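You operate a simulated robot arm through the tools that you are given. There is no shell and no other tool. Be economical: measure what you need, move in short steps, check, and stop when the job is done.

You are at the controls of a simulated two-armed robot. One attempt, no reset.

Task
Take the brown wedge from the top of the freezer lid and put it on the harbour print on a cream board. Put the small beige box from the top of the film bench on the low shelf of the film bench. Fetch the blue dry pack and set it on top of the spool of blue thread. Fetch the green box from the top of the slide bench and set it on the thin yellow folder. Put the tall yellow-label box on the top of the low wooden bench away on the top of the grey side table. Push the door of the key cabinet shut. Fetch the job card and set it on the grey small fern print. Do these in any order. Set down upright: small beige box, tall yellow-label box, job card.

Only the result counts: the job must be done as asked and must still hold three seconds after the hand-in. Knocking over, shifting, dropping, spilling or breaking anything else fails it. Lids that push on must go on centred and level and be pressed home; caps that screw on are set level and turned clockwise until they are tight.

Robot
Two 7-joint arms with two-finger parallel grippers on one trunk, on a base that drives. Base frame: it is fixed to the floor where the robot stands at the start and does not move with it; the origin is under the middle of the robot, x ahead of it, y to its left, z up. Lengths are in m, angles in degrees, forces in N, time in s.
The left shoulder is at the start at [0.02, 0.138, 1.225], the right one opposite. Places, roughly: blue dry pack [-4.25, -3.75, 0.75]; brown wedge [0.5, 0, 1]; door of the key cabinet [0.7, -2.8, 1.2]; green box [-6, -3.75, 1]; harbour print on a cream board [0.75, -0.25, 0.75]; job card [0.25, -1.75, 1]; low shelf of the film bench [-4.5, -4.1, 0.2]; small beige box (7x15x14 cm) [-4.9, -4.2, 0.9]; small fern print [0.25, -1.25, 1]; spool of blue thread (6x6x7 cm) [-3.6, -1.2, 0.8]; tall yellow-label box [0.5, 1, 0.75]; thin yellow folder [-5.5, -4.25, 0.75]; top of the grey side table [-4.4, -1.5, 0.8]. Payload 1.57 kg a hand.
The TCP of each hand is the grasp point between the finger pads, 0.03 m short of the fingertips. In the tool frame z runs along the fingers and y along their closing line. Largest opening 0.08 m; finger width 0.017, thickness 0.012; the body of the gripper, 0.04 by 0.082 m, starts 0.08 m behind the TCP.
Orientation is told as [roll, pitch, yaw] about the base's x, y, z axes, in that order, counted from this pose: with the fingers straight down and closing along the base's y, the tool's x points along the base's -x, its y along +y and its z along -z.

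Tools
- The arms move only by the tool arm_command. It takes "left_plan", "right_plan" or both (then of equal length, played together; a hand with none holds still); each is a list of rows, each a list of 6 numbers: the shift along the tool's x, y, z in m, then the turn, a rotation vector about the tool's x, y, z in degrees. In form: [[x, y, z, rx, ry, rz], ...]. A call has 1 to 12 rows; each row shifts and turns the commanded pose from where the row before left it, along the tool's axes as they then stand. "left_gripper" and "right_gripper" are, for a hand that has rows, the closure, from 0 (fully open) to 1 (shut), set as the call begins (left out, the last holds). Rows are played at 5 a second. More than 0.05 m and 8.6 degrees between two rows, or a gripper value outside its range, and nothing of the call is played. A pose out of reach is approached as far as the arm can. The call stops where the force on the tool passes 40 N (or 10 N more than at its start, if that is more) or the arm is blocked; 0.2 s more then pass. The fingers move at their own pace (about 0.045 m/s each) and stop on an object; they squeeze with about 43 N. The grip force told is the motor's: it shows also when the fingers shut on nothing. Time passes only in rows, and 0.2 s behind the last, so rows that do not move let the fingers close. The reply holds the time, the measured pose of the TCP, the force on the tool along the base axes, the opening and the grip force, in the units named above and with some noise, with the torque about the TCP (base axes, N m) and any sound that the robot's microphone picked up.
- Cameras (640 x 400 px; columns grow to the right, rows downward): "scene" is now at [0.1794, -0.0217, 1.1597]; the picture's right is [-0.29, -0.96, 0.00], its down [-0.08, 0.02, -1.00] and it looks along [0.95, -0.29, -0.08] (base axes); focal length 214 px, centre (320, 200). "left" rides on the left gripper at [0.072, 0.007, -0.122] in its tool frame; the picture's right is [-0.09, 1.00, 0.00], its down [-0.84, -0.08, -0.54] and it looks along [-0.54, -0.05, 0.84] (tool axes); focal length 238 px, centre (320, 200). "right" rides on the right gripper at [0.072, -0.006, -0.122] in its tool frame; the picture's right is [0.09, 1.00, 0.00], its down [-0.84, 0.08, -0.54] and it looks along [-0.54, 0.05, 0.84] (tool axes); focal length 238 px, centre (320, 200). There is no depth. A picture from a camera that has moved, and an enlarged one, comes with that camera's place and axes in the base frame and with its lens. The place of the scene camera against the robot may be out by one fixed shift of up to 0.012 m in any direction.
- camera(camera): a new picture of that camera. It takes no simulated time.
- slide_trunk(by): slides the trunk up (or, below 0, down) by that many m; the arms and the scene camera ride with it, the base frame stays. It gives what a move gives, with no picture.
- steer(legs): drives the robot by 1 to 6 legs, each [ahead, left, turn to the left] in m, m and degrees, along the robot's own axes; the way and the turn of a leg run together, so that a leg with both is an arc; at most 1.5 m and 180 degrees a leg. The arms and the cameras ride along, it lands a little off, and it stops where it bumps. It gives what a move gives.
- head_to(pan, tilt): turns the head with the scene camera to pan (to the left, within 60 degrees either way) and tilt (down, from -29 to 69), counted from straight ahead of the robot. It gives what a move gives.
- close_up(camera, box): a new picture of the part [left, top, right, bottom] of that camera's present view, enlarged. It takes no simulated time.
- finish_job(): hands the job in; it is judged then, once.

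Go step by step. Nothing tells you exact positions but the pictures and the camera data: compare them with the known pose of the tool, close in by small moves and look again before you grip or let go. The budget is 196 turns and 184 pictures, counting those below and the enlarged ones. Unless the task says otherwise, let go and move clear before handing in, and close with one line.

The tools are called after "Emit:" as name(argument=value, ...) on one line, values as JSON. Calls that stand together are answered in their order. arm_command: Moves the arms, as the interface text tells. Its arguments: {"type":"object","properties":{"left_plan":{"type":"array"},"left_gripper":{"type":"number"},"right_plan":{"type":"array"},"right_gripper":{"type":"number"}},"required":[]} The other tools are called the same way: slide_trunk (by) slides the trunk up or down; steer (legs) drives the base; head_to (pan, tilt) turns the head that bears the scene camera; camera (camera) takes a picture; close_up (camera, box) takes an enlarged picture of a part of a camera's view; finish_job () hands the job in.

At the start:

```text
time: 0.0
left_tcp_pos: [0.2722, 0.0586, 1.1301]
left_tcp_rot: [0.2, 19.5, 0.0]
left_contact_force: [-0.3, -0.1, 0.4]
left_moment: [-0.01, 0.0, 0.0]
left_width: 0.0801
left_grip_force: 0.0
right_tcp_pos: [0.208, -0.1971, 1.0749]
right_tcp_rot: [-12.9, 15.2, -1.6]
right_contact_force: [0.7, 0.8, 0.0]
right_moment: [0.01, 0.01, -0.01]
right_width: 0.0798
right_grip_force: 0.0
trunk travel left (down, up): [-0.6, 0.64]
robot x, y, heading: [-0.0, 0.0007, 0.0]
head pan, tilt: [-16.8, 4.7]
```

scene: 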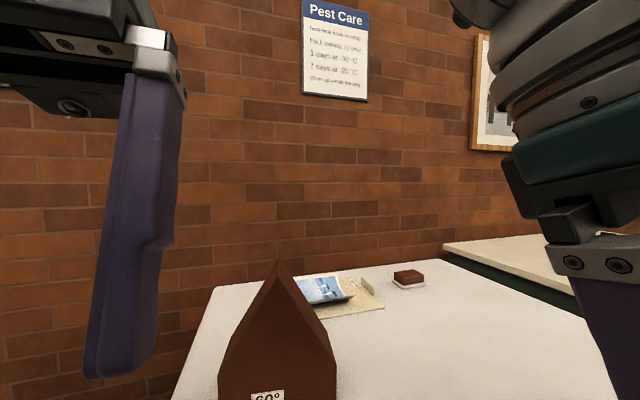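
right: 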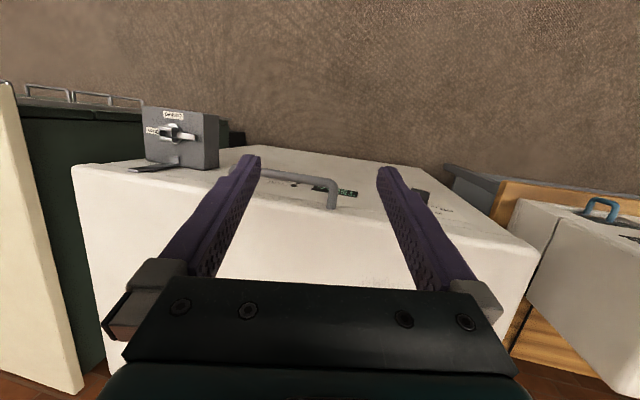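
left: 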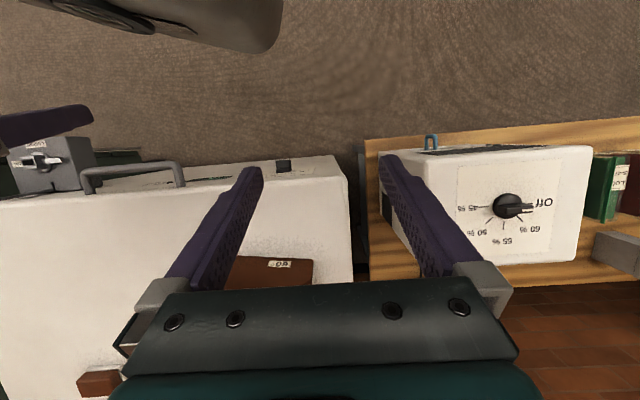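

The view shows the brown wedge close ahead on the freezer lid and the harbour print behind it. I'll look around with the head first.

Emit:
head_to(pan=0, tilt=35)

Emit:
camera(camera="scene")

Emit:
head_to(pan=55, tilt=25)

Emit:
camera(camera="scene")

Emit:
head_to(pan=-55, tilt=25)

Emit:
camera(camera="scene")

```text
time: 0.9
left_tcp_pos: [0.2712, 0.0587, 1.1272]
left_tcp_rot: [0.2, 19.6, 0.3]
left_contact_force: [0.0, -0.5, 0.5]
left_moment: [0.02, 0.03, 0.04]
left_width: 0.08
left_grip_force: 0.0
right_tcp_pos: [0.2071, -0.1977, 1.0729]
right_tcp_rot: [-13.1, 15.4, -1.5]
right_contact_force: [-0.1, 0.6, -0.1]
right_moment: [0.0, -0.01, 0.0]
right_width: 0.08
right_grip_force: 0.1
trunk travel left (down, up): [-0.6, 0.64]
robot x, y, heading: [0.0003, 0.0029, 0.1]
head pan, tilt: [0.0, 35.0]
```

```text
180 pictures are left
camera scene: at [0.1796, 0.0048, 1.1111], right [0.0, -1.0, 0.0], down [-0.57, 0.0, -0.82], along [0.82, 0.0, -0.57], focal length 214 px, centre (320, 200)
```

scene: 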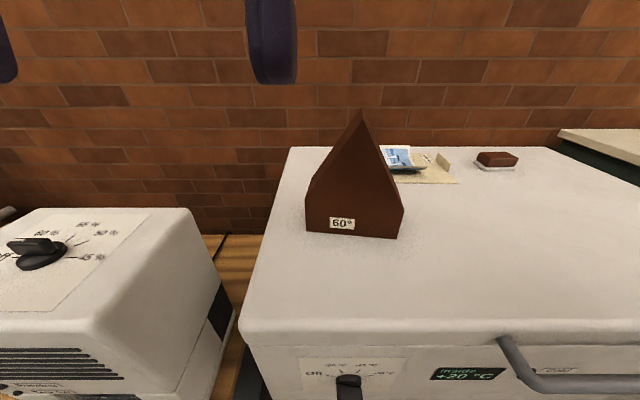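

```text
time: 2.2
left_tcp_pos: [0.2707, 0.0577, 1.127]
left_tcp_rot: [0.2, 19.5, 0.1]
left_contact_force: [-0.1, 0.0, 0.5]
left_moment: [-0.02, 0.01, 0.0]
left_width: 0.0802
left_grip_force: 0.0
right_tcp_pos: [0.2072, -0.1978, 1.0732]
right_tcp_rot: [-13.1, 15.3, -1.6]
right_contact_force: [1.0, 0.2, 0.2]
right_moment: [0.05, 0.05, -0.01]
right_width: 0.0803
right_grip_force: 0.1
trunk travel left (down, up): [-0.6, 0.64]
robot x, y, heading: [-0.0007, -0.0021, 0.1]
head pan, tilt: [55.0, 25.0]
```

```text
179 pictures are left
camera scene: at [0.1445, 0.0802, 1.1268], right [0.82, -0.57, 0.0], down [-0.24, -0.35, -0.91], along [0.52, 0.74, -0.42], focal length 214 px, centre (320, 200)
```

scene: 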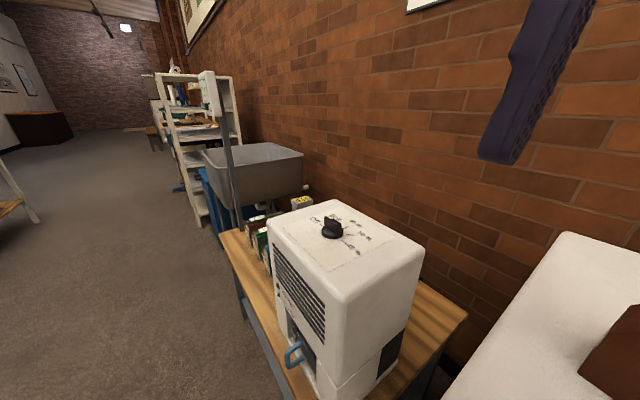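

```text
time: 4.1
left_tcp_pos: [0.2716, 0.0587, 1.1273]
left_tcp_rot: [0.2, 19.5, 0.1]
left_contact_force: [-0.2, 0.2, -0.6]
left_moment: [0.0, 0.01, 0.03]
left_width: 0.0799
left_grip_force: 0.1
right_tcp_pos: [0.2082, -0.1966, 1.0729]
right_tcp_rot: [-13.1, 15.2, -1.6]
right_contact_force: [0.5, -0.5, 0.2]
right_moment: [0.0, 0.02, 0.01]
right_width: 0.0801
right_grip_force: 0.1
trunk travel left (down, up): [-0.6, 0.64]
robot x, y, heading: [-0.0003, 0.0008, 0.4]
head pan, tilt: [-55.0, 25.0]
```

```text
178 pictures are left
camera scene: at [0.1444, -0.0706, 1.1268], right [-0.82, -0.57, 0.0], down [-0.24, 0.35, -0.91], along [0.52, -0.74, -0.42], focal length 214 px, centre (320, 200)
```

scene: 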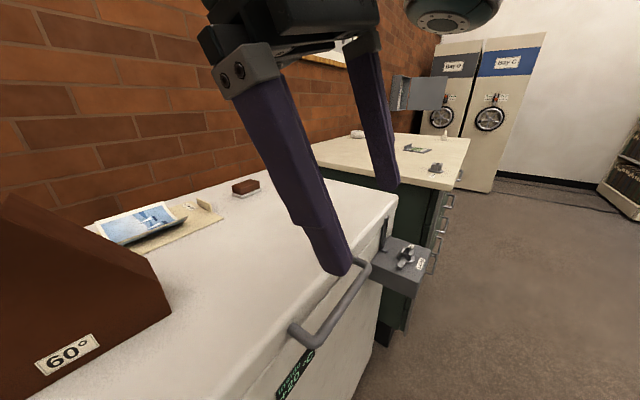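

I see the wedge, print, key cabinet area and job card bench. I'll raise the trunk to look down on the lid, which also tells me how the wedge is shaped.

Emit:
slide_trunk(by=0.3)

Emit:
head_to(pan=-10, tilt=50)

Emit:
camera(camera="scene")

Emit:
camera(camera="left")

```text
time: 7.1
left_tcp_pos: [0.2715, 0.0587, 1.4287]
left_tcp_rot: [0.1, 19.5, 0.1]
left_contact_force: [-0.4, 1.0, 0.5]
left_moment: [0.02, 0.02, -0.02]
left_width: 0.08
left_grip_force: 0.0
right_tcp_pos: [0.2071, -0.1969, 1.3744]
right_tcp_rot: [-13.2, 15.3, -1.5]
right_contact_force: [0.1, 0.0, -0.4]
right_moment: [-0.01, -0.04, 0.02]
right_width: 0.0802
right_grip_force: 0.1
trunk travel left (down, up): [-0.9, 0.34]
robot x, y, heading: [0.0008, -0.002, -0.0]
head pan, tilt: [-55.0, 25.0]
```

```text
time: 8.2
left_tcp_pos: [0.2716, 0.0599, 1.4272]
left_tcp_rot: [0.2, 19.4, 0.0]
left_contact_force: [-0.1, -0.6, 0.4]
left_moment: [0.01, -0.02, -0.01]
left_width: 0.0801
left_grip_force: 0.1
right_tcp_pos: [0.2067, -0.1988, 1.3742]
right_tcp_rot: [-13.1, 15.3, -1.6]
right_contact_force: [0.3, -0.3, -0.5]
right_moment: [0.01, 0.01, 0.01]
right_width: 0.08
right_grip_force: 0.1
trunk travel left (down, up): [-0.9, 0.34]
robot x, y, heading: [-0.0008, -0.0003, 0.2]
head pan, tilt: [-10.0, 50.0]
```

```text
177 pictures are left
camera scene: at [0.1674, -0.0086, 1.3893], right [-0.17, -0.98, 0.0], down [-0.75, 0.13, -0.64], along [0.63, -0.11, -0.77], focal length 214 px, centre (320, 200)
```

scene: 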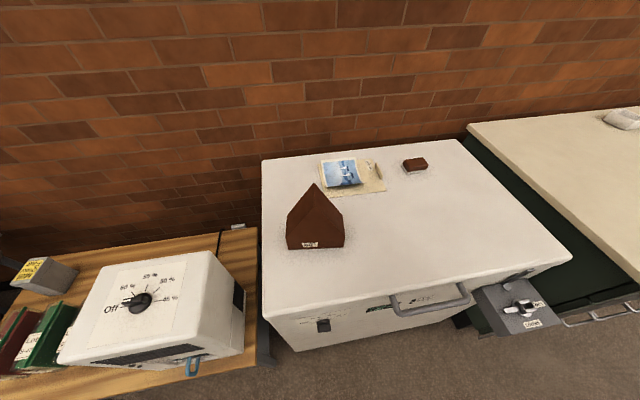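

```text
176 pictures are left
camera left: at [0.2442, 0.0643, 1.5657], right [0.09, 1.0, -0.03], down [0.97, -0.08, 0.23], along [0.23, -0.05, -0.97], focal length 238 px, centre (320, 200)
```

left: 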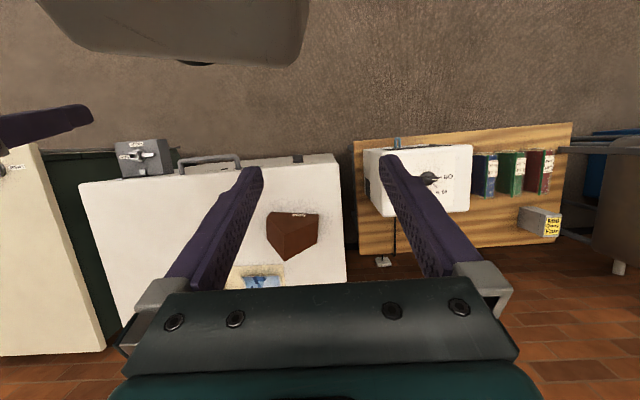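

The lid lies at about z=0.863 and the wedge's front is near x=0.436. I'll take close-ups to understand its shape.

Emit:
close_up(camera="scene", box=[250, 130, 450, 260])

Emit:
close_up(camera="left", box=[220, 190, 360, 290])

```text
3.08 times, centred on (350, 195) of scene
camera zoom: at [0.1674, -0.0086, 1.3893], right [-0.17, -0.98, 0.0], down [-0.75, 0.13, -0.64], along [0.63, -0.11, -0.77], focal length 660 px, centre (228, 215)
```

zoom: 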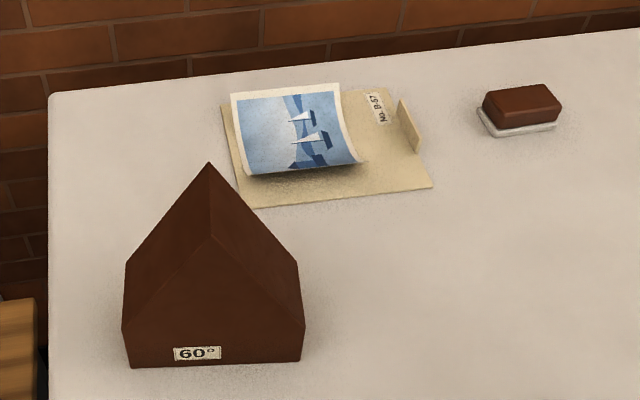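

```text
4.00 times, centred on (290, 240) of left
camera zoom: at [0.2442, 0.0643, 1.5657], right [0.09, 1.0, -0.03], down [0.97, -0.08, 0.23], along [0.23, -0.05, -0.97], focal length 953 px, centre (440, 40)
```

zoom: 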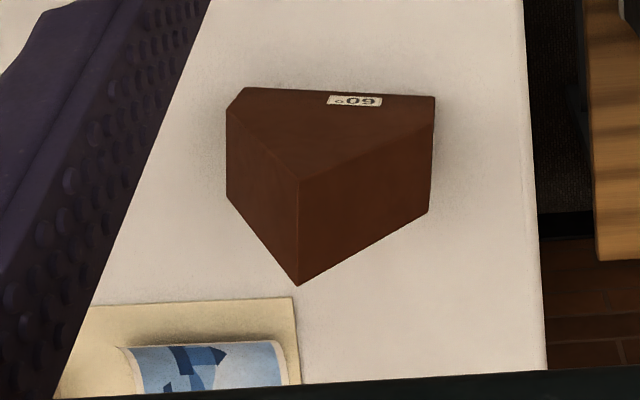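

The wedge is a house-shaped prism: about 0.15 wide, 0.15 high and 0.07 thick along x. It's graspable across x at its ridge near (0.49,-0.055,0.99). I'll test the left arm's reach and turn in free air.

Emit:
arm_command(left_plan=[[0, 0, 0, 0, -6.5, 0], [0, 0, 0, 0, -6.5, 0], [0, 0, 0, 0, -6.5, 0], [0, 0, 0, 0, 0, -8], [0, 0, 0, 0, 0, -8], [0, 0, 0, 0, 0, -8], [0, 0, 0, 0, 0, -8], [0, 0, 0, 0, 0, -8]])

Emit:
arm_command(left_plan=[[0, 0, 0, 0, 0, -8], [0, 0, 0, 0, 0, -8], [0, 0, 0, 0, 0, -8], [0, 0, 0, 0, 0, -8], [0, 0, 0, 0, 0, -8], [0, 0, 0, 0, 0, -8], [0, 0, 0, 0, 0, 0]])

```text
time: 10.2
left_tcp_pos: [0.2617, 0.0592, 1.4038]
left_tcp_rot: [4.2, 3.1, 40.1]
left_contact_force: [0.3, 0.5, -0.3]
left_moment: [-0.01, 0.01, -0.02]
left_width: 0.08
left_grip_force: 0.1
right_tcp_pos: [0.2071, -0.1973, 1.3732]
right_tcp_rot: [-13.1, 15.4, -1.5]
right_contact_force: [0.5, 0.2, -0.2]
right_moment: [0.0, 0.02, 0.0]
right_width: 0.0801
right_grip_force: 0.0
trunk travel left (down, up): [-0.9, 0.34]
robot x, y, heading: [0.0003, -0.0013, -0.2]
head pan, tilt: [-10.0, 50.0]
stopped in row 8 (left hand): the arm was blocked; the commanded pose is now the measured one
```

```text
time: 11.7
left_tcp_pos: [0.2315, 0.066, 1.3539]
left_tcp_rot: [18.2, -0.3, 88.6]
left_contact_force: [1.5, 3.0, 1.0]
left_moment: [-0.11, 0.07, -0.11]
left_width: 0.079
left_grip_force: 0.0
right_tcp_pos: [0.2062, -0.1982, 1.3729]
right_tcp_rot: [-13.0, 15.3, -1.4]
right_contact_force: [-0.7, 0.0, 0.1]
right_moment: [0.03, 0.03, 0.02]
right_width: 0.0803
right_grip_force: 0.0
trunk travel left (down, up): [-0.9, 0.34]
robot x, y, heading: [-0.0005, -0.0034, -0.0]
head pan, tilt: [-10.0, 50.0]
stopped in row 7 (left hand): the arm was blocked; the commanded pose is now the measured one
```

The hand can't point straight down this close to shoulder height. I'll try lower: straighten it, drop 0.2, then push forward.

Emit:
arm_command(left_plan=[[0, 0, 0.05, 6, 0, 0], [0, 0, 0.05, 6, 0, 0], [0, 0, 0.05, 6, 0, 0], [0, 0, 0.05, 0, 0, 0], [0, 0, 0.05, 0, 0, 0], [0, 0, 0, 0, 0, 0]])

Emit:
arm_command(left_plan=[[0, -0.04, 0, 0, 0, 0], [0, -0.04, 0, 0, 0, 0], [0, -0.04, 0, 0, 0, 0], [0, -0.04, 0, 0, 0, 0], [0, -0.04, 0, 0, 0, 0], [0, 0, 0, 0, 0, 0]])

```text
time: 12.1
left_tcp_pos: [0.2102, 0.0653, 1.3038]
left_tcp_rot: [21.4, 1.2, 92.8]
left_contact_force: [0.6, -0.3, -0.4]
left_moment: [-0.01, -0.03, -0.03]
left_width: 0.0798
left_grip_force: 0.1
right_tcp_pos: [0.2074, -0.1973, 1.3737]
right_tcp_rot: [-13.2, 15.4, -1.5]
right_contact_force: [0.4, 0.7, -0.4]
right_moment: [0.02, 0.0, 0.01]
right_width: 0.0799
right_grip_force: 0.0
trunk travel left (down, up): [-0.9, 0.34]
robot x, y, heading: [-0.0021, -0.0014, 0.1]
head pan, tilt: [-10.0, 50.0]
stopped in row 1 (left hand): the force on the tool passed its limit at 100 N (the readings are from after the stop); the commanded pose is now the measured one
```

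```text
time: 13.5
left_tcp_pos: [0.3815, 0.0758, 1.2362]
left_tcp_rot: [21.2, 1.3, 92.6]
left_contact_force: [0.0, -0.4, -0.4]
left_moment: [-0.01, -0.01, 0.02]
left_width: 0.0801
left_grip_force: 0.0
left hand out of reach, approached as far as the arm can: row 5
right_tcp_pos: [0.2071, -0.1982, 1.3733]
right_tcp_rot: [-13.2, 15.4, -1.5]
right_contact_force: [-0.1, 0.0, 0.5]
right_moment: [-0.02, 0.0, 0.0]
right_width: 0.08
right_grip_force: 0.1
trunk travel left (down, up): [-0.9, 0.34]
robot x, y, heading: [-0.0016, 0.0026, -0.1]
head pan, tilt: [-10.0, 50.0]
```

Emit:
arm_command(left_plan=[[0, 0, 0, 7, 0, 0], [0, 0, 0, 7, 0, 0], [0, 0, 0, 7, 0, 0], [0, 0, 0, 0, 0, 0]])

Emit:
arm_command(left_plan=[[0, -0.04, 0, 0, 0, 0], [0, -0.04, 0, 0, 0, 0], [0, -0.04, 0, 0, 0, 0], [0, -0.04, 0, 0, 0, 0], [0, 0, 0, 0, 0, 0]])

Emit:
camera(camera="scene")

```text
time: 14.5
left_tcp_pos: [0.381, 0.0758, 1.2352]
left_tcp_rot: [0.1, 1.2, 92.7]
left_contact_force: [0.0, -0.5, 0.2]
left_moment: [0.01, -0.02, 0.04]
left_width: 0.0798
left_grip_force: 0.0
right_tcp_pos: [0.2062, -0.1979, 1.3716]
right_tcp_rot: [-13.1, 15.4, -1.6]
right_contact_force: [-0.5, 0.2, -0.1]
right_moment: [0.01, -0.01, 0.03]
right_width: 0.0802
right_grip_force: 0.1
trunk travel left (down, up): [-0.9, 0.34]
robot x, y, heading: [0.0017, -0.0006, -0.2]
head pan, tilt: [-10.0, 50.0]
```

```text
time: 15.7
left_tcp_pos: [0.4622, 0.0814, 1.2396]
left_tcp_rot: [0.3, 1.3, 92.6]
left_contact_force: [-0.4, 1.0, 0.1]
left_moment: [0.01, 0.02, -0.03]
left_width: 0.0801
left_grip_force: 0.0
left hand out of reach, approached as far as the arm can: row 3, 4
right_tcp_pos: [0.2079, -0.1984, 1.373]
right_tcp_rot: [-13.2, 15.4, -1.6]
right_contact_force: [0.7, -0.2, -0.3]
right_moment: [0.01, 0.01, 0.02]
right_width: 0.0799
right_grip_force: 0.0
trunk travel left (down, up): [-0.9, 0.34]
robot x, y, heading: [-0.0013, 0.0012, -0.1]
head pan, tilt: [-10.0, 50.0]
```

```text
173 pictures are left
camera scene: at [0.1673, -0.0087, 1.3893], right [-0.17, -0.98, 0.0], down [-0.75, 0.13, -0.64], along [0.63, -0.11, -0.77], focal length 214 px, centre (320, 200)
```

scene: 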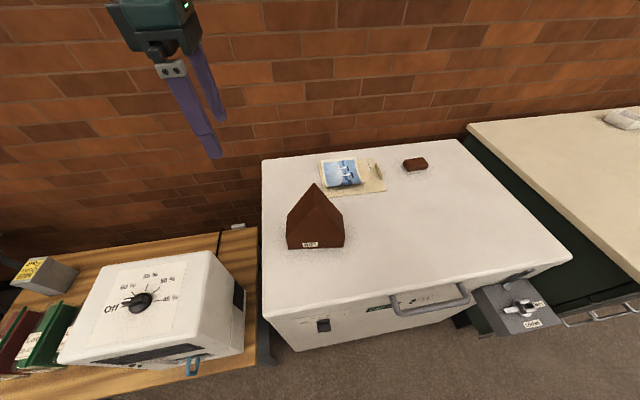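

Straight-down reach is about 0.46 ahead when the TCP is around 0.29 below the shoulder. I'll look straight down to see how close the base is to the freezer.

Emit:
head_to(pan=0, tilt=69)

Emit:
camera(camera="scene")

Emit:
camera(camera="right")

```text
time: 16.5
left_tcp_pos: [0.4621, 0.0813, 1.2385]
left_tcp_rot: [0.2, 1.3, 92.7]
left_contact_force: [-0.5, -0.7, 0.9]
left_moment: [0.0, 0.02, 0.01]
left_width: 0.08
left_grip_force: 0.0
right_tcp_pos: [0.2068, -0.1976, 1.3729]
right_tcp_rot: [-13.1, 15.4, -1.6]
right_contact_force: [1.0, -1.1, 0.3]
right_moment: [-0.03, 0.01, 0.0]
right_width: 0.08
right_grip_force: 0.2
trunk travel left (down, up): [-0.9, 0.34]
robot x, y, heading: [0.0016, -0.0014, -0.1]
head pan, tilt: [0.0, 68.8]
```

```text
172 pictures are left
camera scene: at [0.1475, 0.0047, 1.3674], right [0.0, -1.0, 0.0], down [-0.93, 0.0, -0.36], along [0.36, 0.0, -0.93], focal length 214 px, centre (320, 200)
```

scene: 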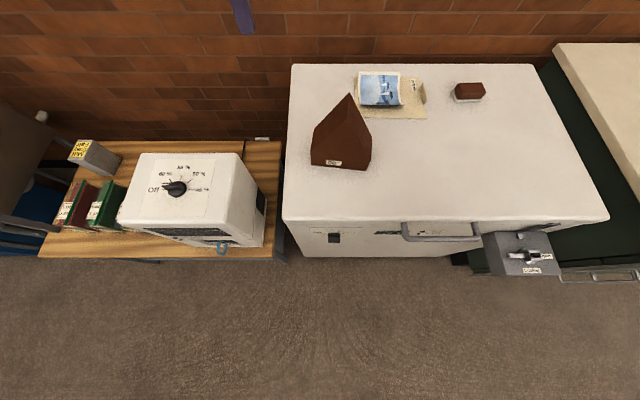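

```text
171 pictures are left
camera right: at [0.1695, -0.176, 1.5071], right [-0.12, 0.97, -0.19], down [0.95, 0.17, 0.27], along [0.3, -0.15, -0.94], focal length 238 px, centre (320, 200)
```

right: 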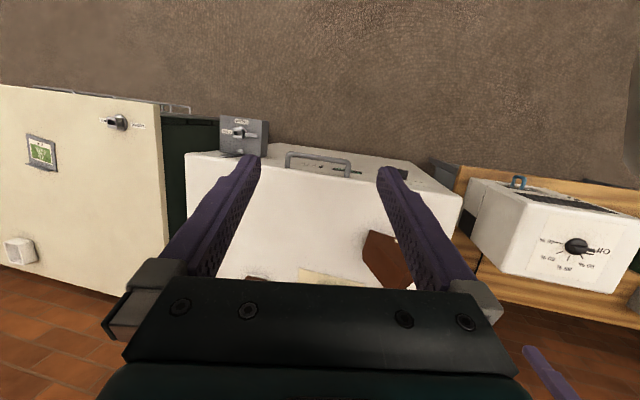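

The base isn't visible and the freezer front is at x≈0.28, so I'll creep forward carefully. I'll also shift right so the left hand lines up with the wedge and print.

Emit:
steer(legs=[[0, -0.26, 0], [0.08, 0, 0]])

```text
time: 19.0
left_tcp_pos: [0.5403, -0.1793, 1.2397]
left_tcp_rot: [0.2, 1.3, 92.3]
left_contact_force: [-0.9, 1.4, 0.3]
left_moment: [-0.01, -0.04, -0.03]
left_width: 0.08
left_grip_force: 0.1
right_tcp_pos: [0.2842, -0.4581, 1.3736]
right_tcp_rot: [-13.1, 15.5, -1.9]
right_contact_force: [0.7, -1.0, 0.6]
right_moment: [-0.03, -0.03, 0.02]
right_width: 0.0801
right_grip_force: 0.0
trunk travel left (down, up): [-0.9, 0.34]
robot x, y, heading: [0.0731, -0.2565, -0.1]
head pan, tilt: [0.0, 68.8]
```

Emit:
arm_command(left_plan=[[-0.042, 0.015, 0, 0, 0, 0], [-0.042, 0.015, 0, 0, 0, 0], [-0.042, 0.014, 0, 0, 0, 0], [0, 0, 0, 0, 0, 0]])

Emit:
head_to(pan=30, tilt=55)

Emit:
camera(camera="scene")

Emit:
camera(camera="left")

```text
time: 20.0
left_tcp_pos: [0.4904, -0.057, 1.2358]
left_tcp_rot: [0.2, 1.3, 92.4]
left_contact_force: [0.0, 0.2, 0.5]
left_moment: [0.05, -0.01, -0.01]
left_width: 0.08
left_grip_force: 0.1
right_tcp_pos: [0.284, -0.4583, 1.3732]
right_tcp_rot: [-13.1, 15.4, -1.9]
right_contact_force: [-0.6, 0.3, 1.0]
right_moment: [0.02, -0.01, -0.01]
right_width: 0.0799
right_grip_force: 0.0
trunk travel left (down, up): [-0.9, 0.34]
robot x, y, heading: [0.081, -0.2568, -0.5]
head pan, tilt: [0.0, 68.8]
```

```text
time: 20.9
left_tcp_pos: [0.4906, -0.0554, 1.2349]
left_tcp_rot: [0.2, 1.3, 92.3]
left_contact_force: [0.2, 0.2, -0.4]
left_moment: [0.02, 0.02, 0.0]
left_width: 0.0799
left_grip_force: 0.1
right_tcp_pos: [0.284, -0.456, 1.3734]
right_tcp_rot: [-13.1, 15.4, -2.0]
right_contact_force: [0.7, 0.4, 0.1]
right_moment: [-0.03, 0.0, 0.03]
right_width: 0.0799
right_grip_force: 0.1
trunk travel left (down, up): [-0.9, 0.34]
robot x, y, heading: [0.0791, -0.2562, -0.4]
head pan, tilt: [30.0, 55.0]
```

```text
170 pictures are left
camera scene: at [0.2322, -0.2184, 1.3827], right [0.49, -0.87, 0.0], down [-0.71, -0.41, -0.57], along [0.5, 0.28, -0.82], focal length 214 px, centre (320, 200)
```

scene: 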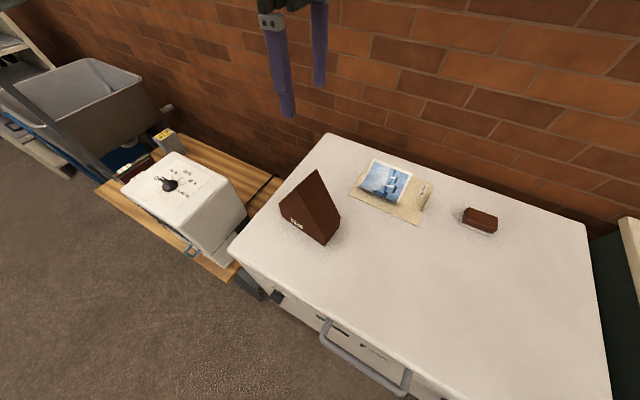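

```text
169 pictures are left
camera left: at [0.4872, -0.1266, 1.3573], right [-1.0, 0.05, 0.0], down [0.04, 0.85, 0.52], along [0.03, 0.52, -0.85], focal length 238 px, centre (320, 200)
```

left: 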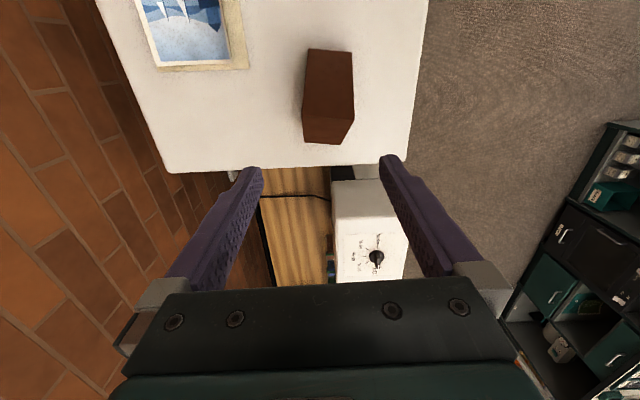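

Emit:
close_up(camera="left", box=[240, 20, 440, 170])

Emit:
close_up(camera="scene", box=[250, 140, 450, 260])

```text
2.67 times, centred on (340, 95) of left
camera zoom: at [0.4872, -0.1266, 1.3573], right [-1.0, 0.05, 0.0], down [0.04, 0.85, 0.52], along [0.03, 0.52, -0.85], focal length 636 px, centre (267, 480)
```

zoom: 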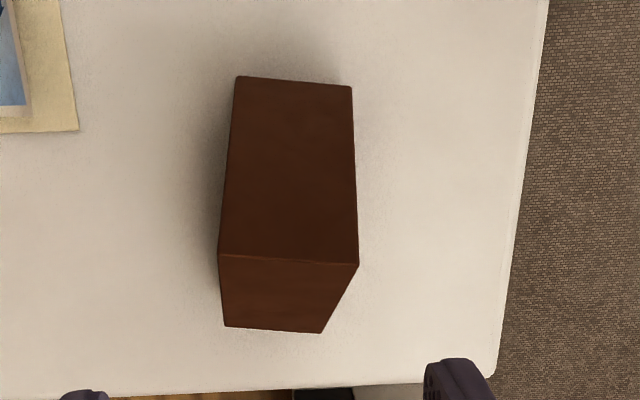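

```text
3.20 times, centred on (350, 200) of scene
camera zoom: at [0.2322, -0.2184, 1.3827], right [0.49, -0.87, 0.0], down [-0.71, -0.41, -0.57], along [0.5, 0.28, -0.82], focal length 686 px, centre (224, 200)
```

zoom: 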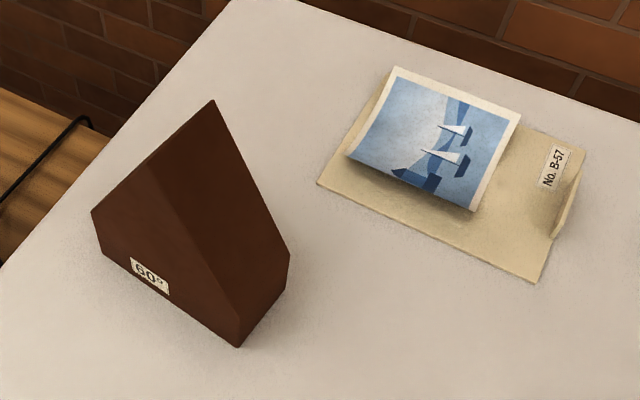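

The ridge runs from (0.445,-0.047) to (0.518,-0.056), about 0.073 long and turned -7.4°. I'll turn the hand to match, descend with the trunk and look again.

Emit:
arm_command(left_plan=[[0, 0.005, 0, 0, 0, 5], [0, 0.004, 0, 0, 0, 4.7], [0, 0, 0, 0, 0, 0]])

Emit:
slide_trunk(by=-0.16)

Emit:
camera(camera="left")

Emit:
camera(camera="scene")

```text
time: 21.7
left_tcp_pos: [0.4821, -0.0548, 1.235]
left_tcp_rot: [0.1, 1.4, 82.6]
left_contact_force: [0.6, -1.0, -0.1]
left_moment: [-0.01, 0.02, 0.02]
left_width: 0.0801
left_grip_force: 0.0
right_tcp_pos: [0.2837, -0.4576, 1.3731]
right_tcp_rot: [-13.1, 15.3, -1.9]
right_contact_force: [-0.2, 0.1, -0.3]
right_moment: [-0.03, 0.0, 0.01]
right_width: 0.0798
right_grip_force: 0.0
trunk travel left (down, up): [-0.9, 0.34]
robot x, y, heading: [0.0761, -0.2592, -0.2]
head pan, tilt: [30.0, 55.0]
```

```text
time: 23.6
left_tcp_pos: [0.4817, -0.0556, 1.0752]
left_tcp_rot: [0.0, 1.3, 82.6]
left_contact_force: [-1.0, -0.3, 0.3]
left_moment: [-0.03, 0.01, -0.03]
left_width: 0.0801
left_grip_force: 0.0
right_tcp_pos: [0.2845, -0.4574, 1.2127]
right_tcp_rot: [-13.0, 15.4, -1.9]
right_contact_force: [0.1, -0.2, -0.1]
right_moment: [0.0, 0.05, 0.0]
right_width: 0.0798
right_grip_force: 0.0
trunk travel left (down, up): [-0.74, 0.5]
robot x, y, heading: [0.0729, -0.2587, -0.2]
head pan, tilt: [30.0, 55.0]
```

```text
166 pictures are left
camera left: at [0.4658, -0.1246, 1.198], right [-0.98, 0.22, 0.0], down [0.19, 0.83, 0.52], along [0.12, 0.51, -0.85], focal length 238 px, centre (320, 200)
```

left: 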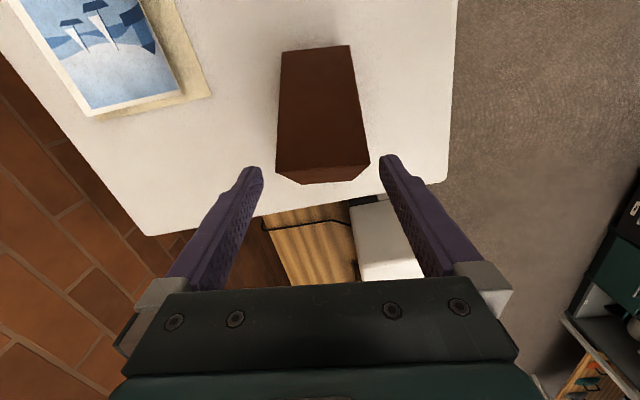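

```text
165 pictures are left
camera scene: at [0.2322, -0.2184, 1.2228], right [0.5, -0.87, 0.0], down [-0.71, -0.41, -0.57], along [0.5, 0.28, -0.82], focal length 214 px, centre (320, 200)
```

scene: 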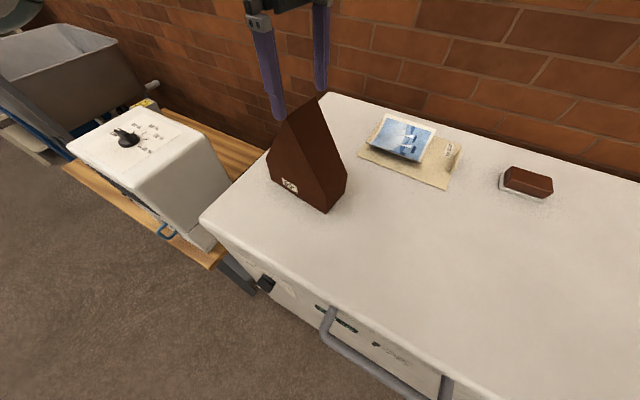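

The hand is aligned with the ridge (center ≈ (0.4815,-0.054), apex z≈1.035). Lowering in small steps.

Emit:
arm_command(left_plan=[[0, 0, 0.015, 0, 0, 0], [0, 0, 0.015, 0, 0, 0], [0, 0, 0.015, 0, 0, 0], [0, 0, 0, 0, 0, 0]])

Emit:
camera(camera="left")

Emit:
close_up(camera="scene", box=[230, 40, 390, 140])

```text
time: 24.6
left_tcp_pos: [0.4827, -0.0565, 1.0305]
left_tcp_rot: [0.1, 1.3, 82.6]
left_contact_force: [-0.7, -0.2, 0.3]
left_moment: [-0.02, -0.05, -0.01]
left_width: 0.08
left_grip_force: 0.0
right_tcp_pos: [0.2828, -0.4578, 1.2129]
right_tcp_rot: [-13.0, 15.5, -1.9]
right_contact_force: [-0.2, -0.1, 0.3]
right_moment: [0.01, 0.02, -0.01]
right_width: 0.0802
right_grip_force: 0.2
trunk travel left (down, up): [-0.74, 0.5]
robot x, y, heading: [0.0771, -0.2588, -0.5]
head pan, tilt: [30.0, 55.0]
```

```text
164 pictures are left
camera left: at [0.4656, -0.1254, 1.1532], right [-0.98, 0.22, 0.0], down [0.19, 0.83, 0.52], along [0.12, 0.51, -0.85], focal length 238 px, centre (320, 200)
```

left: 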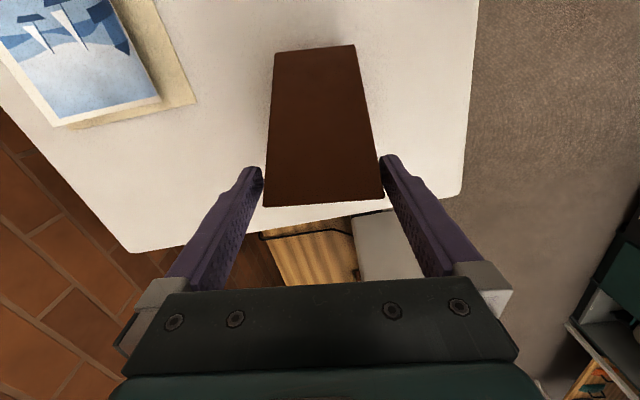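

```text
4.00 times, centred on (310, 90) of scene
camera zoom: at [0.2322, -0.2184, 1.2228], right [0.5, -0.87, 0.0], down [-0.71, -0.41, -0.57], along [0.5, 0.28, -0.82], focal length 858 px, centre (360, 640)
```

zoom: 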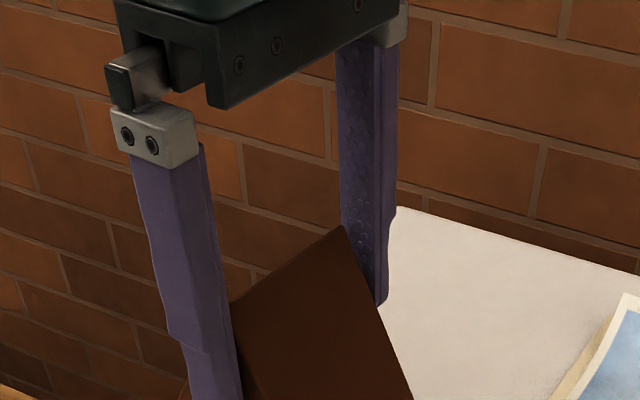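

The fingers straddle the ridge. I'll continue down to about z=0.985 and close.

Emit:
arm_command(left_plan=[[0, 0, 0.01, 0, 0, 0], [0, 0, 0.01, 0, 0, 0], [0, 0, 0.01, 0, 0, 0], [0, 0, 0.01, 0, 0, 0], [0, 0, 0.005, 0, 0, 0], [0, 0, 0, 0, 0, 0]])

Emit:
arm_command(left_plan=[[0, 0, 0, 0, 0, 0], [0, 0, 0, 0, 0, 0], [0, 0, 0, 0, 0, 0]], left_gripper=1)

Emit:
camera(camera="left")

```text
time: 26.0
left_tcp_pos: [0.4819, -0.0574, 0.9849]
left_tcp_rot: [0.0, 1.3, 82.6]
left_contact_force: [0.4, 0.4, -0.8]
left_moment: [0.04, 0.02, 0.02]
left_width: 0.0802
left_grip_force: 0.0
right_tcp_pos: [0.2832, -0.457, 1.2139]
right_tcp_rot: [-13.1, 15.4, -1.8]
right_contact_force: [-0.9, -0.5, 0.5]
right_moment: [-0.03, -0.01, 0.01]
right_width: 0.0801
right_grip_force: 0.0
trunk travel left (down, up): [-0.74, 0.5]
robot x, y, heading: [0.078, -0.261, -0.2]
head pan, tilt: [30.0, 55.0]
```

```text
time: 26.8
left_tcp_pos: [0.4816, -0.0572, 0.9853]
left_tcp_rot: [0.0, 1.4, 82.6]
left_contact_force: [0.1, -0.2, -0.4]
left_moment: [0.02, -0.01, 0.02]
left_width: 0.0693
left_grip_force: 34.4
right_tcp_pos: [0.2841, -0.4568, 1.2141]
right_tcp_rot: [-13.1, 15.5, -1.9]
right_contact_force: [-0.3, 1.0, 0.6]
right_moment: [-0.03, 0.01, 0.0]
right_width: 0.0803
right_grip_force: 0.0
trunk travel left (down, up): [-0.74, 0.5]
robot x, y, heading: [0.0786, -0.2547, -0.3]
head pan, tilt: [30.0, 55.0]
```

```text
162 pictures are left
camera left: at [0.4655, -0.1267, 1.1073], right [-0.98, 0.22, 0.0], down [0.19, 0.83, 0.52], along [0.12, 0.51, -0.85], focal length 238 px, centre (320, 200)
```

left: 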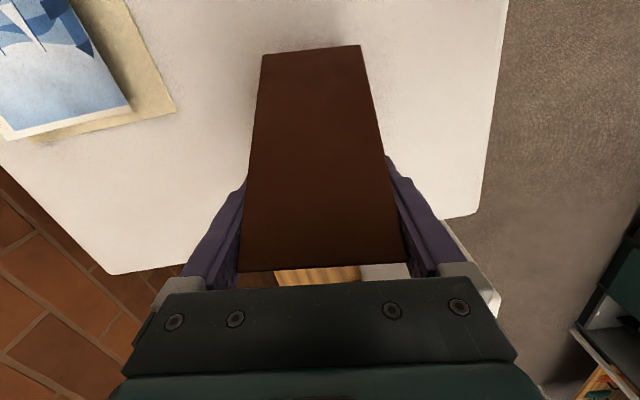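

The wedge is gripped (width 0.069). I'll lift it with the trunk and drive forward a bit toward the print.

Emit:
slide_trunk(by=0.1)

Emit:
steer(legs=[[0.08, 0, 0]])

Emit:
camera(camera="scene")

```text
time: 28.1
left_tcp_pos: [0.4819, -0.0584, 1.0842]
left_tcp_rot: [0.1, 1.3, 82.6]
left_contact_force: [1.1, 0.5, -1.7]
left_moment: [0.01, 0.01, 0.02]
left_width: 0.0692
left_grip_force: 42.8
right_tcp_pos: [0.284, -0.4571, 1.3137]
right_tcp_rot: [-13.1, 15.3, -1.9]
right_contact_force: [-0.1, -0.1, -0.9]
right_moment: [0.01, -0.05, 0.04]
right_width: 0.0799
right_grip_force: 0.0
trunk travel left (down, up): [-0.84, 0.4]
robot x, y, heading: [0.0783, -0.2603, -0.1]
head pan, tilt: [30.0, 55.0]
```

```text
time: 29.1
left_tcp_pos: [0.5589, -0.057, 1.0847]
left_tcp_rot: [0.0, 1.3, 82.8]
left_contact_force: [-0.5, -0.2, -1.1]
left_moment: [0.03, 0.04, -0.01]
left_width: 0.0693
left_grip_force: 43.0
right_tcp_pos: [0.3622, -0.4574, 1.3131]
right_tcp_rot: [-13.0, 15.5, -1.8]
right_contact_force: [0.1, 0.8, 0.4]
right_moment: [-0.01, -0.03, 0.01]
right_width: 0.08
right_grip_force: 0.1
trunk travel left (down, up): [-0.84, 0.4]
robot x, y, heading: [0.1582, -0.2556, 0.1]
head pan, tilt: [30.0, 55.0]
```

```text
161 pictures are left
camera scene: at [0.3104, -0.2185, 1.3227], right [0.5, -0.87, 0.0], down [-0.71, -0.41, -0.57], along [0.5, 0.28, -0.82], focal length 214 px, centre (320, 200)
```

scene: 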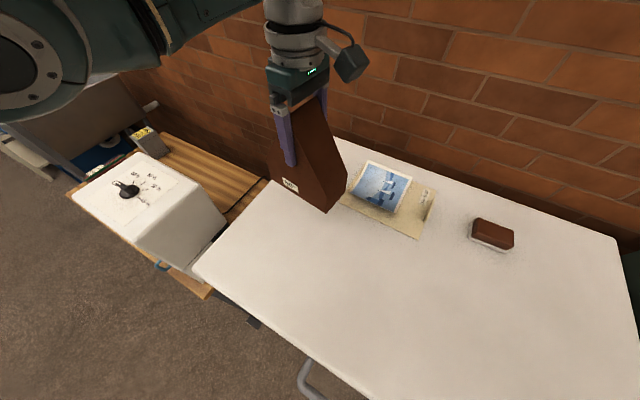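

Emit:
steer(legs=[[0.06, 0, 0]])

Emit:
arm_command(left_plan=[[0.03, -0.01, 0, 0, 0, 0], [0.03, -0.01, 0, 0, 0, 0], [0.03, -0.01, 0, 0, 0, 0], [0.03, -0.01, 0, 0, 0, 0], [0.03, -0.01, 0, 0, 0, 0], [0, 0, 0, 0, 0, 0]])

Emit:
camera(camera="left")

Emit:
camera(camera="scene")

```text
time: 30.1
left_tcp_pos: [0.6192, -0.0589, 1.0843]
left_tcp_rot: [0.0, 1.3, 82.8]
left_contact_force: [0.2, 1.0, -0.3]
left_moment: [-0.02, 0.0, -0.01]
left_width: 0.0693
left_grip_force: 43.1
right_tcp_pos: [0.4228, -0.4578, 1.3134]
right_tcp_rot: [-13.1, 15.5, -1.7]
right_contact_force: [0.6, -0.1, 0.0]
right_moment: [-0.01, -0.02, 0.01]
right_width: 0.08
right_grip_force: 0.1
trunk travel left (down, up): [-0.84, 0.4]
robot x, y, heading: [0.2167, -0.2601, -0.4]
head pan, tilt: [30.0, 55.0]
```

```text
time: 31.5
left_tcp_pos: [0.6415, -0.2124, 1.0918]
left_tcp_rot: [-0.2, 1.3, 82.7]
left_contact_force: [0.7, -0.1, -1.2]
left_moment: [-0.01, 0.0, 0.01]
left_width: 0.0687
left_grip_force: 43.4
left hand out of reach, approached as far as the arm can: row 5
right_tcp_pos: [0.4217, -0.4582, 1.3135]
right_tcp_rot: [-13.1, 15.4, -1.7]
right_contact_force: [0.4, 0.4, -0.5]
right_moment: [-0.01, 0.02, 0.0]
right_width: 0.0802
right_grip_force: 0.1
trunk travel left (down, up): [-0.84, 0.4]
robot x, y, heading: [0.2162, -0.2565, -0.3]
head pan, tilt: [30.0, 55.0]
```

```text
160 pictures are left
camera left: at [0.6261, -0.2805, 1.2147], right [-0.98, 0.22, 0.0], down [0.18, 0.83, 0.52], along [0.12, 0.51, -0.85], focal length 238 px, centre (320, 200)
```

left: 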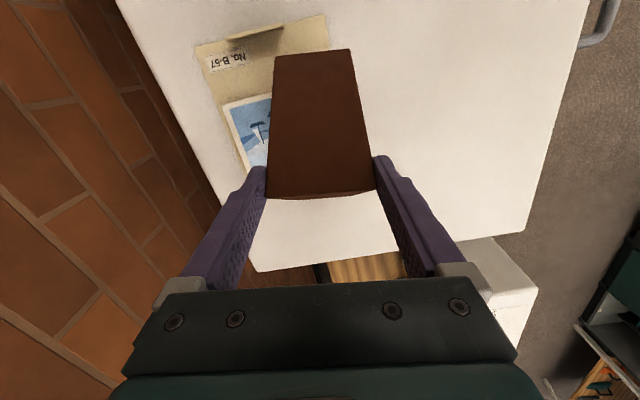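

```text
159 pictures are left
camera scene: at [0.3701, -0.2189, 1.3228], right [0.5, -0.87, 0.0], down [-0.71, -0.41, -0.57], along [0.5, 0.28, -0.82], focal length 214 px, centre (320, 200)
```

scene: 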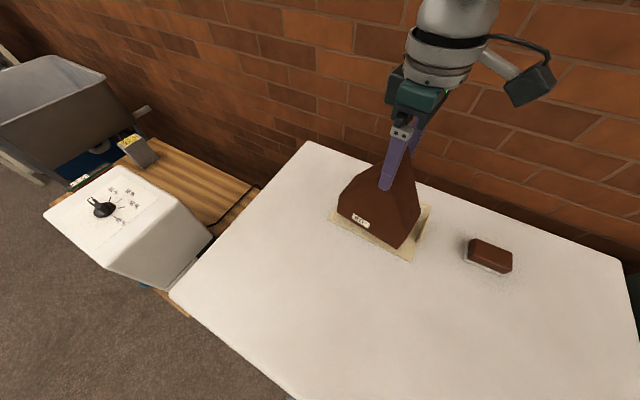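

The board spans about x 0.608–0.775 and y -0.11 to -0.32. I'll drive 0.045 further to center the wedge over it, nudge +y, then lower.

Emit:
steer(legs=[[0.045, 0.012, 0]])

Emit:
slide_trunk(by=-0.075)

Emit:
camera(camera="left")

Emit:
close_up(camera="scene", box=[240, 100, 480, 260])

```text
time: 32.4
left_tcp_pos: [0.6866, -0.1987, 1.0923]
left_tcp_rot: [0.0, 1.3, 82.6]
left_contact_force: [0.3, -0.7, 0.1]
left_moment: [0.01, 0.01, -0.01]
left_width: 0.069
left_grip_force: 42.8
right_tcp_pos: [0.4661, -0.4462, 1.3125]
right_tcp_rot: [-13.0, 15.4, -1.9]
right_contact_force: [-0.9, -0.4, 0.0]
right_moment: [-0.03, -0.01, 0.01]
right_width: 0.08
right_grip_force: 0.0
trunk travel left (down, up): [-0.84, 0.4]
robot x, y, heading: [0.2605, -0.2462, -0.2]
head pan, tilt: [30.0, 55.0]
```

```text
time: 33.2
left_tcp_pos: [0.6888, -0.1985, 1.0479]
left_tcp_rot: [-0.2, 1.1, 82.8]
left_contact_force: [-3.9, 3.9, 15.7]
left_moment: [0.19, 0.32, 0.01]
left_width: 0.0688
left_grip_force: 43.0
right_tcp_pos: [0.4662, -0.4462, 1.2629]
right_tcp_rot: [-13.1, 15.4, -1.7]
right_contact_force: [0.7, -0.5, 0.6]
right_moment: [0.03, -0.03, 0.03]
right_width: 0.0798
right_grip_force: 0.0
trunk travel left (down, up): [-0.789, 0.451]
robot x, y, heading: [0.259, -0.2437, -0.3]
head pan, tilt: [30.0, 55.0]
stopped: the force on the tool passed its limit at 74 N (the readings are from after the stop); the commanded pose is now the measured one
```

```text
158 pictures are left
camera left: at [0.6729, -0.2673, 1.1688], right [-0.98, 0.22, 0.0], down [0.18, 0.83, 0.53], along [0.12, 0.51, -0.85], focal length 238 px, centre (320, 200)
```

left: 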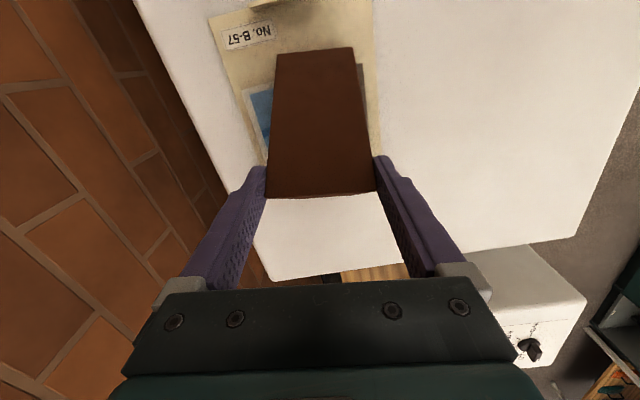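

```text
2.50 times, centred on (360, 180) of scene
camera zoom: at [0.4146, -0.2063, 1.2719], right [0.5, -0.87, 0.0], down [-0.71, -0.41, -0.57], along [0.5, 0.28, -0.82], focal length 536 px, centre (220, 250)
```

zoom: 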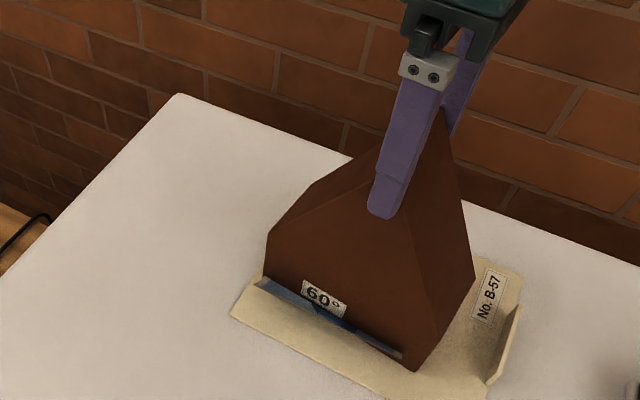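

The wedge slid down in the grip during the lift and is now resting on the print. Its bottom corner in the scene view matches z≈0.87. I'll open the gripper gently.

Emit:
arm_command(left_plan=[[0, 0, 0, 0, 0, 0], [0, 0, 0, 0, 0, 0], [0, 0, 0, 0, 0, 0]], left_gripper=0)

Emit:
camera(camera="left")

Emit:
close_up(camera="scene", box=[240, 100, 480, 260])

```text
time: 34.0
left_tcp_pos: [0.6887, -0.1995, 1.0444]
left_tcp_rot: [0.0, 1.2, 82.7]
left_contact_force: [0.3, -0.3, -0.6]
left_moment: [0.0, 0.02, -0.02]
left_width: 0.0803
left_grip_force: 0.1
right_tcp_pos: [0.4655, -0.4447, 1.2625]
right_tcp_rot: [-13.3, 15.6, -1.8]
right_contact_force: [-1.0, 0.3, 0.2]
right_moment: [-0.03, 0.03, 0.01]
right_width: 0.0798
right_grip_force: 0.0
trunk travel left (down, up): [-0.789, 0.451]
robot x, y, heading: [0.2579, -0.2476, -0.3]
head pan, tilt: [30.0, 55.0]
```

```text
156 pictures are left
camera left: at [0.6721, -0.2681, 1.1679], right [-0.98, 0.22, 0.0], down [0.19, 0.83, 0.52], along [0.12, 0.51, -0.85], focal length 238 px, centre (320, 200)
```

left: 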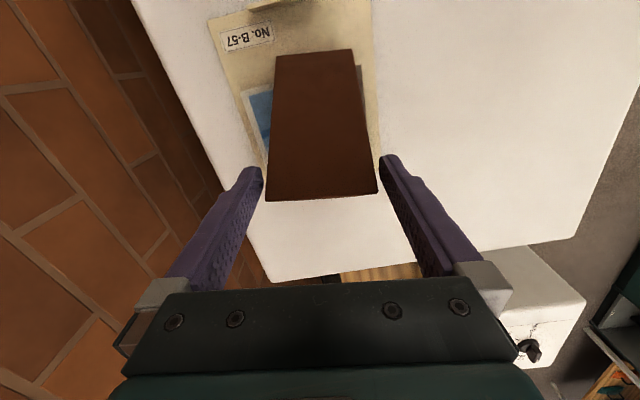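

```text
2.50 times, centred on (360, 180) of scene
camera zoom: at [0.4144, -0.2068, 1.2721], right [0.5, -0.87, 0.0], down [-0.71, -0.41, -0.57], along [0.5, 0.28, -0.82], focal length 536 px, centre (220, 250)
```

zoom: 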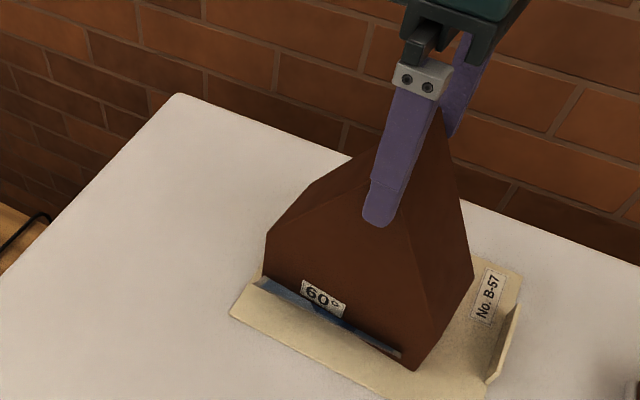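

The wedge stands on the print. Raising straight up.

Emit:
slide_trunk(by=0.13)

Emit:
close_up(camera="scene", box=[240, 100, 480, 260])

Emit:
head_to(pan=-50, tilt=30)

Emit:
camera(camera="scene")

```text
time: 35.6
left_tcp_pos: [0.6884, -0.1991, 1.175]
left_tcp_rot: [0.0, 1.2, 82.7]
left_contact_force: [-0.3, 0.1, -0.4]
left_moment: [-0.03, 0.03, 0.0]
left_width: 0.0802
left_grip_force: 0.1
right_tcp_pos: [0.4654, -0.4446, 1.393]
right_tcp_rot: [-13.2, 15.5, -1.8]
right_contact_force: [-0.3, -0.6, 0.6]
right_moment: [0.03, -0.02, 0.01]
right_width: 0.08
right_grip_force: 0.0
trunk travel left (down, up): [-0.919, 0.321]
robot x, y, heading: [0.2582, -0.2477, -0.2]
head pan, tilt: [30.0, 55.0]
```

```text
2.50 times, centred on (360, 180) of scene
camera zoom: at [0.4144, -0.2067, 1.4021], right [0.5, -0.87, 0.0], down [-0.71, -0.41, -0.57], along [0.5, 0.28, -0.82], focal length 536 px, centre (220, 250)
```

zoom: 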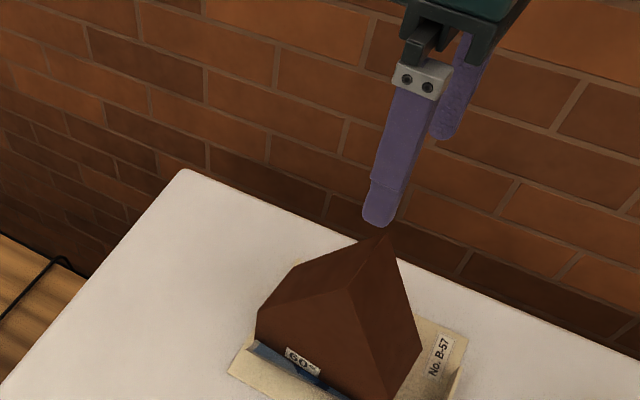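

```text
time: 37.1
left_tcp_pos: [0.689, -0.1989, 1.175]
left_tcp_rot: [0.1, 1.2, 82.7]
left_contact_force: [-0.8, -1.0, 0.0]
left_moment: [-0.02, 0.0, -0.02]
left_width: 0.08
left_grip_force: 0.1
right_tcp_pos: [0.4669, -0.4452, 1.3924]
right_tcp_rot: [-13.1, 15.5, -1.8]
right_contact_force: [0.7, 0.2, 0.4]
right_moment: [-0.01, 0.0, 0.01]
right_width: 0.0798
right_grip_force: 0.0
trunk travel left (down, up): [-0.919, 0.321]
robot x, y, heading: [0.2621, -0.2487, -0.4]
head pan, tilt: [-50.0, 30.0]
```

```text
153 pictures are left
camera scene: at [0.4097, -0.312, 1.4382], right [-0.77, -0.64, 0.0], down [-0.32, 0.38, -0.87], along [0.55, -0.67, -0.5], focal length 214 px, centre (320, 200)
```

scene: 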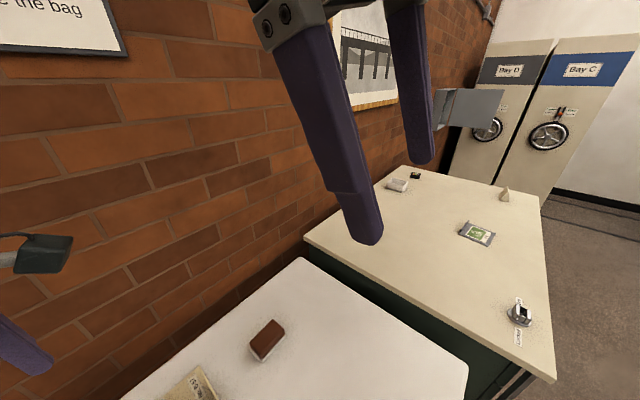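

The wedge is done. Next is the job card and fern print on the pale bench; I'll back off and drive right.

Emit:
steer(legs=[[-0.3, 0, 0], [0, -1.05, 0]])

Emit:
head_to(pan=-10, tilt=50)

Emit:
camera(camera="scene")

```text
time: 44.1
left_tcp_pos: [0.3799, -1.2409, 1.1755]
left_tcp_rot: [0.0, 1.2, 82.7]
left_contact_force: [0.3, 0.3, 0.3]
left_moment: [-0.01, 0.01, 0.0]
left_width: 0.08
left_grip_force: 0.1
right_tcp_pos: [0.1581, -1.4874, 1.3929]
right_tcp_rot: [-13.3, 15.6, -1.9]
right_contact_force: [-0.1, 0.6, 0.5]
right_moment: [0.02, 0.01, 0.02]
right_width: 0.0798
right_grip_force: 0.1
trunk travel left (down, up): [-0.919, 0.321]
robot x, y, heading: [-0.0514, -1.2902, -0.3]
head pan, tilt: [-50.0, 30.0]
```

```text
time: 45.2
left_tcp_pos: [0.3807, -1.2408, 1.1752]
left_tcp_rot: [-0.1, 1.2, 82.7]
left_contact_force: [0.6, -0.2, 0.1]
left_moment: [-0.01, 0.0, -0.02]
left_width: 0.0799
left_grip_force: 0.1
right_tcp_pos: [0.158, -1.4875, 1.3933]
right_tcp_rot: [-13.2, 15.5, -1.8]
right_contact_force: [0.7, -0.3, 0.7]
right_moment: [-0.04, -0.01, 0.02]
right_width: 0.08
right_grip_force: 0.1
trunk travel left (down, up): [-0.919, 0.321]
robot x, y, heading: [-0.0477, -1.2869, -0.2]
head pan, tilt: [-10.0, 50.0]
```

```text
152 pictures are left
camera scene: at [0.1196, -1.2977, 1.4087], right [-0.18, -0.98, 0.0], down [-0.75, 0.14, -0.64], along [0.63, -0.12, -0.77], focal length 214 px, centre (320, 200)
```

scene: 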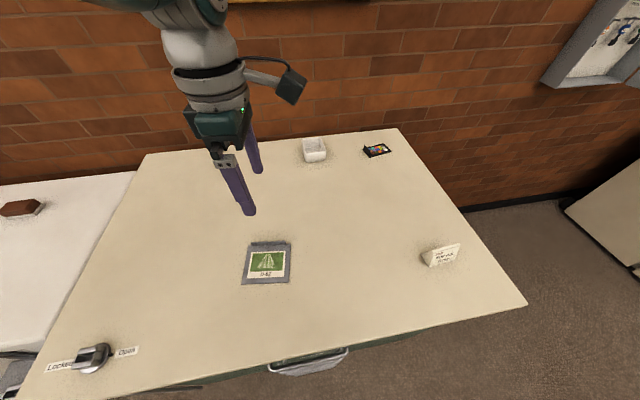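

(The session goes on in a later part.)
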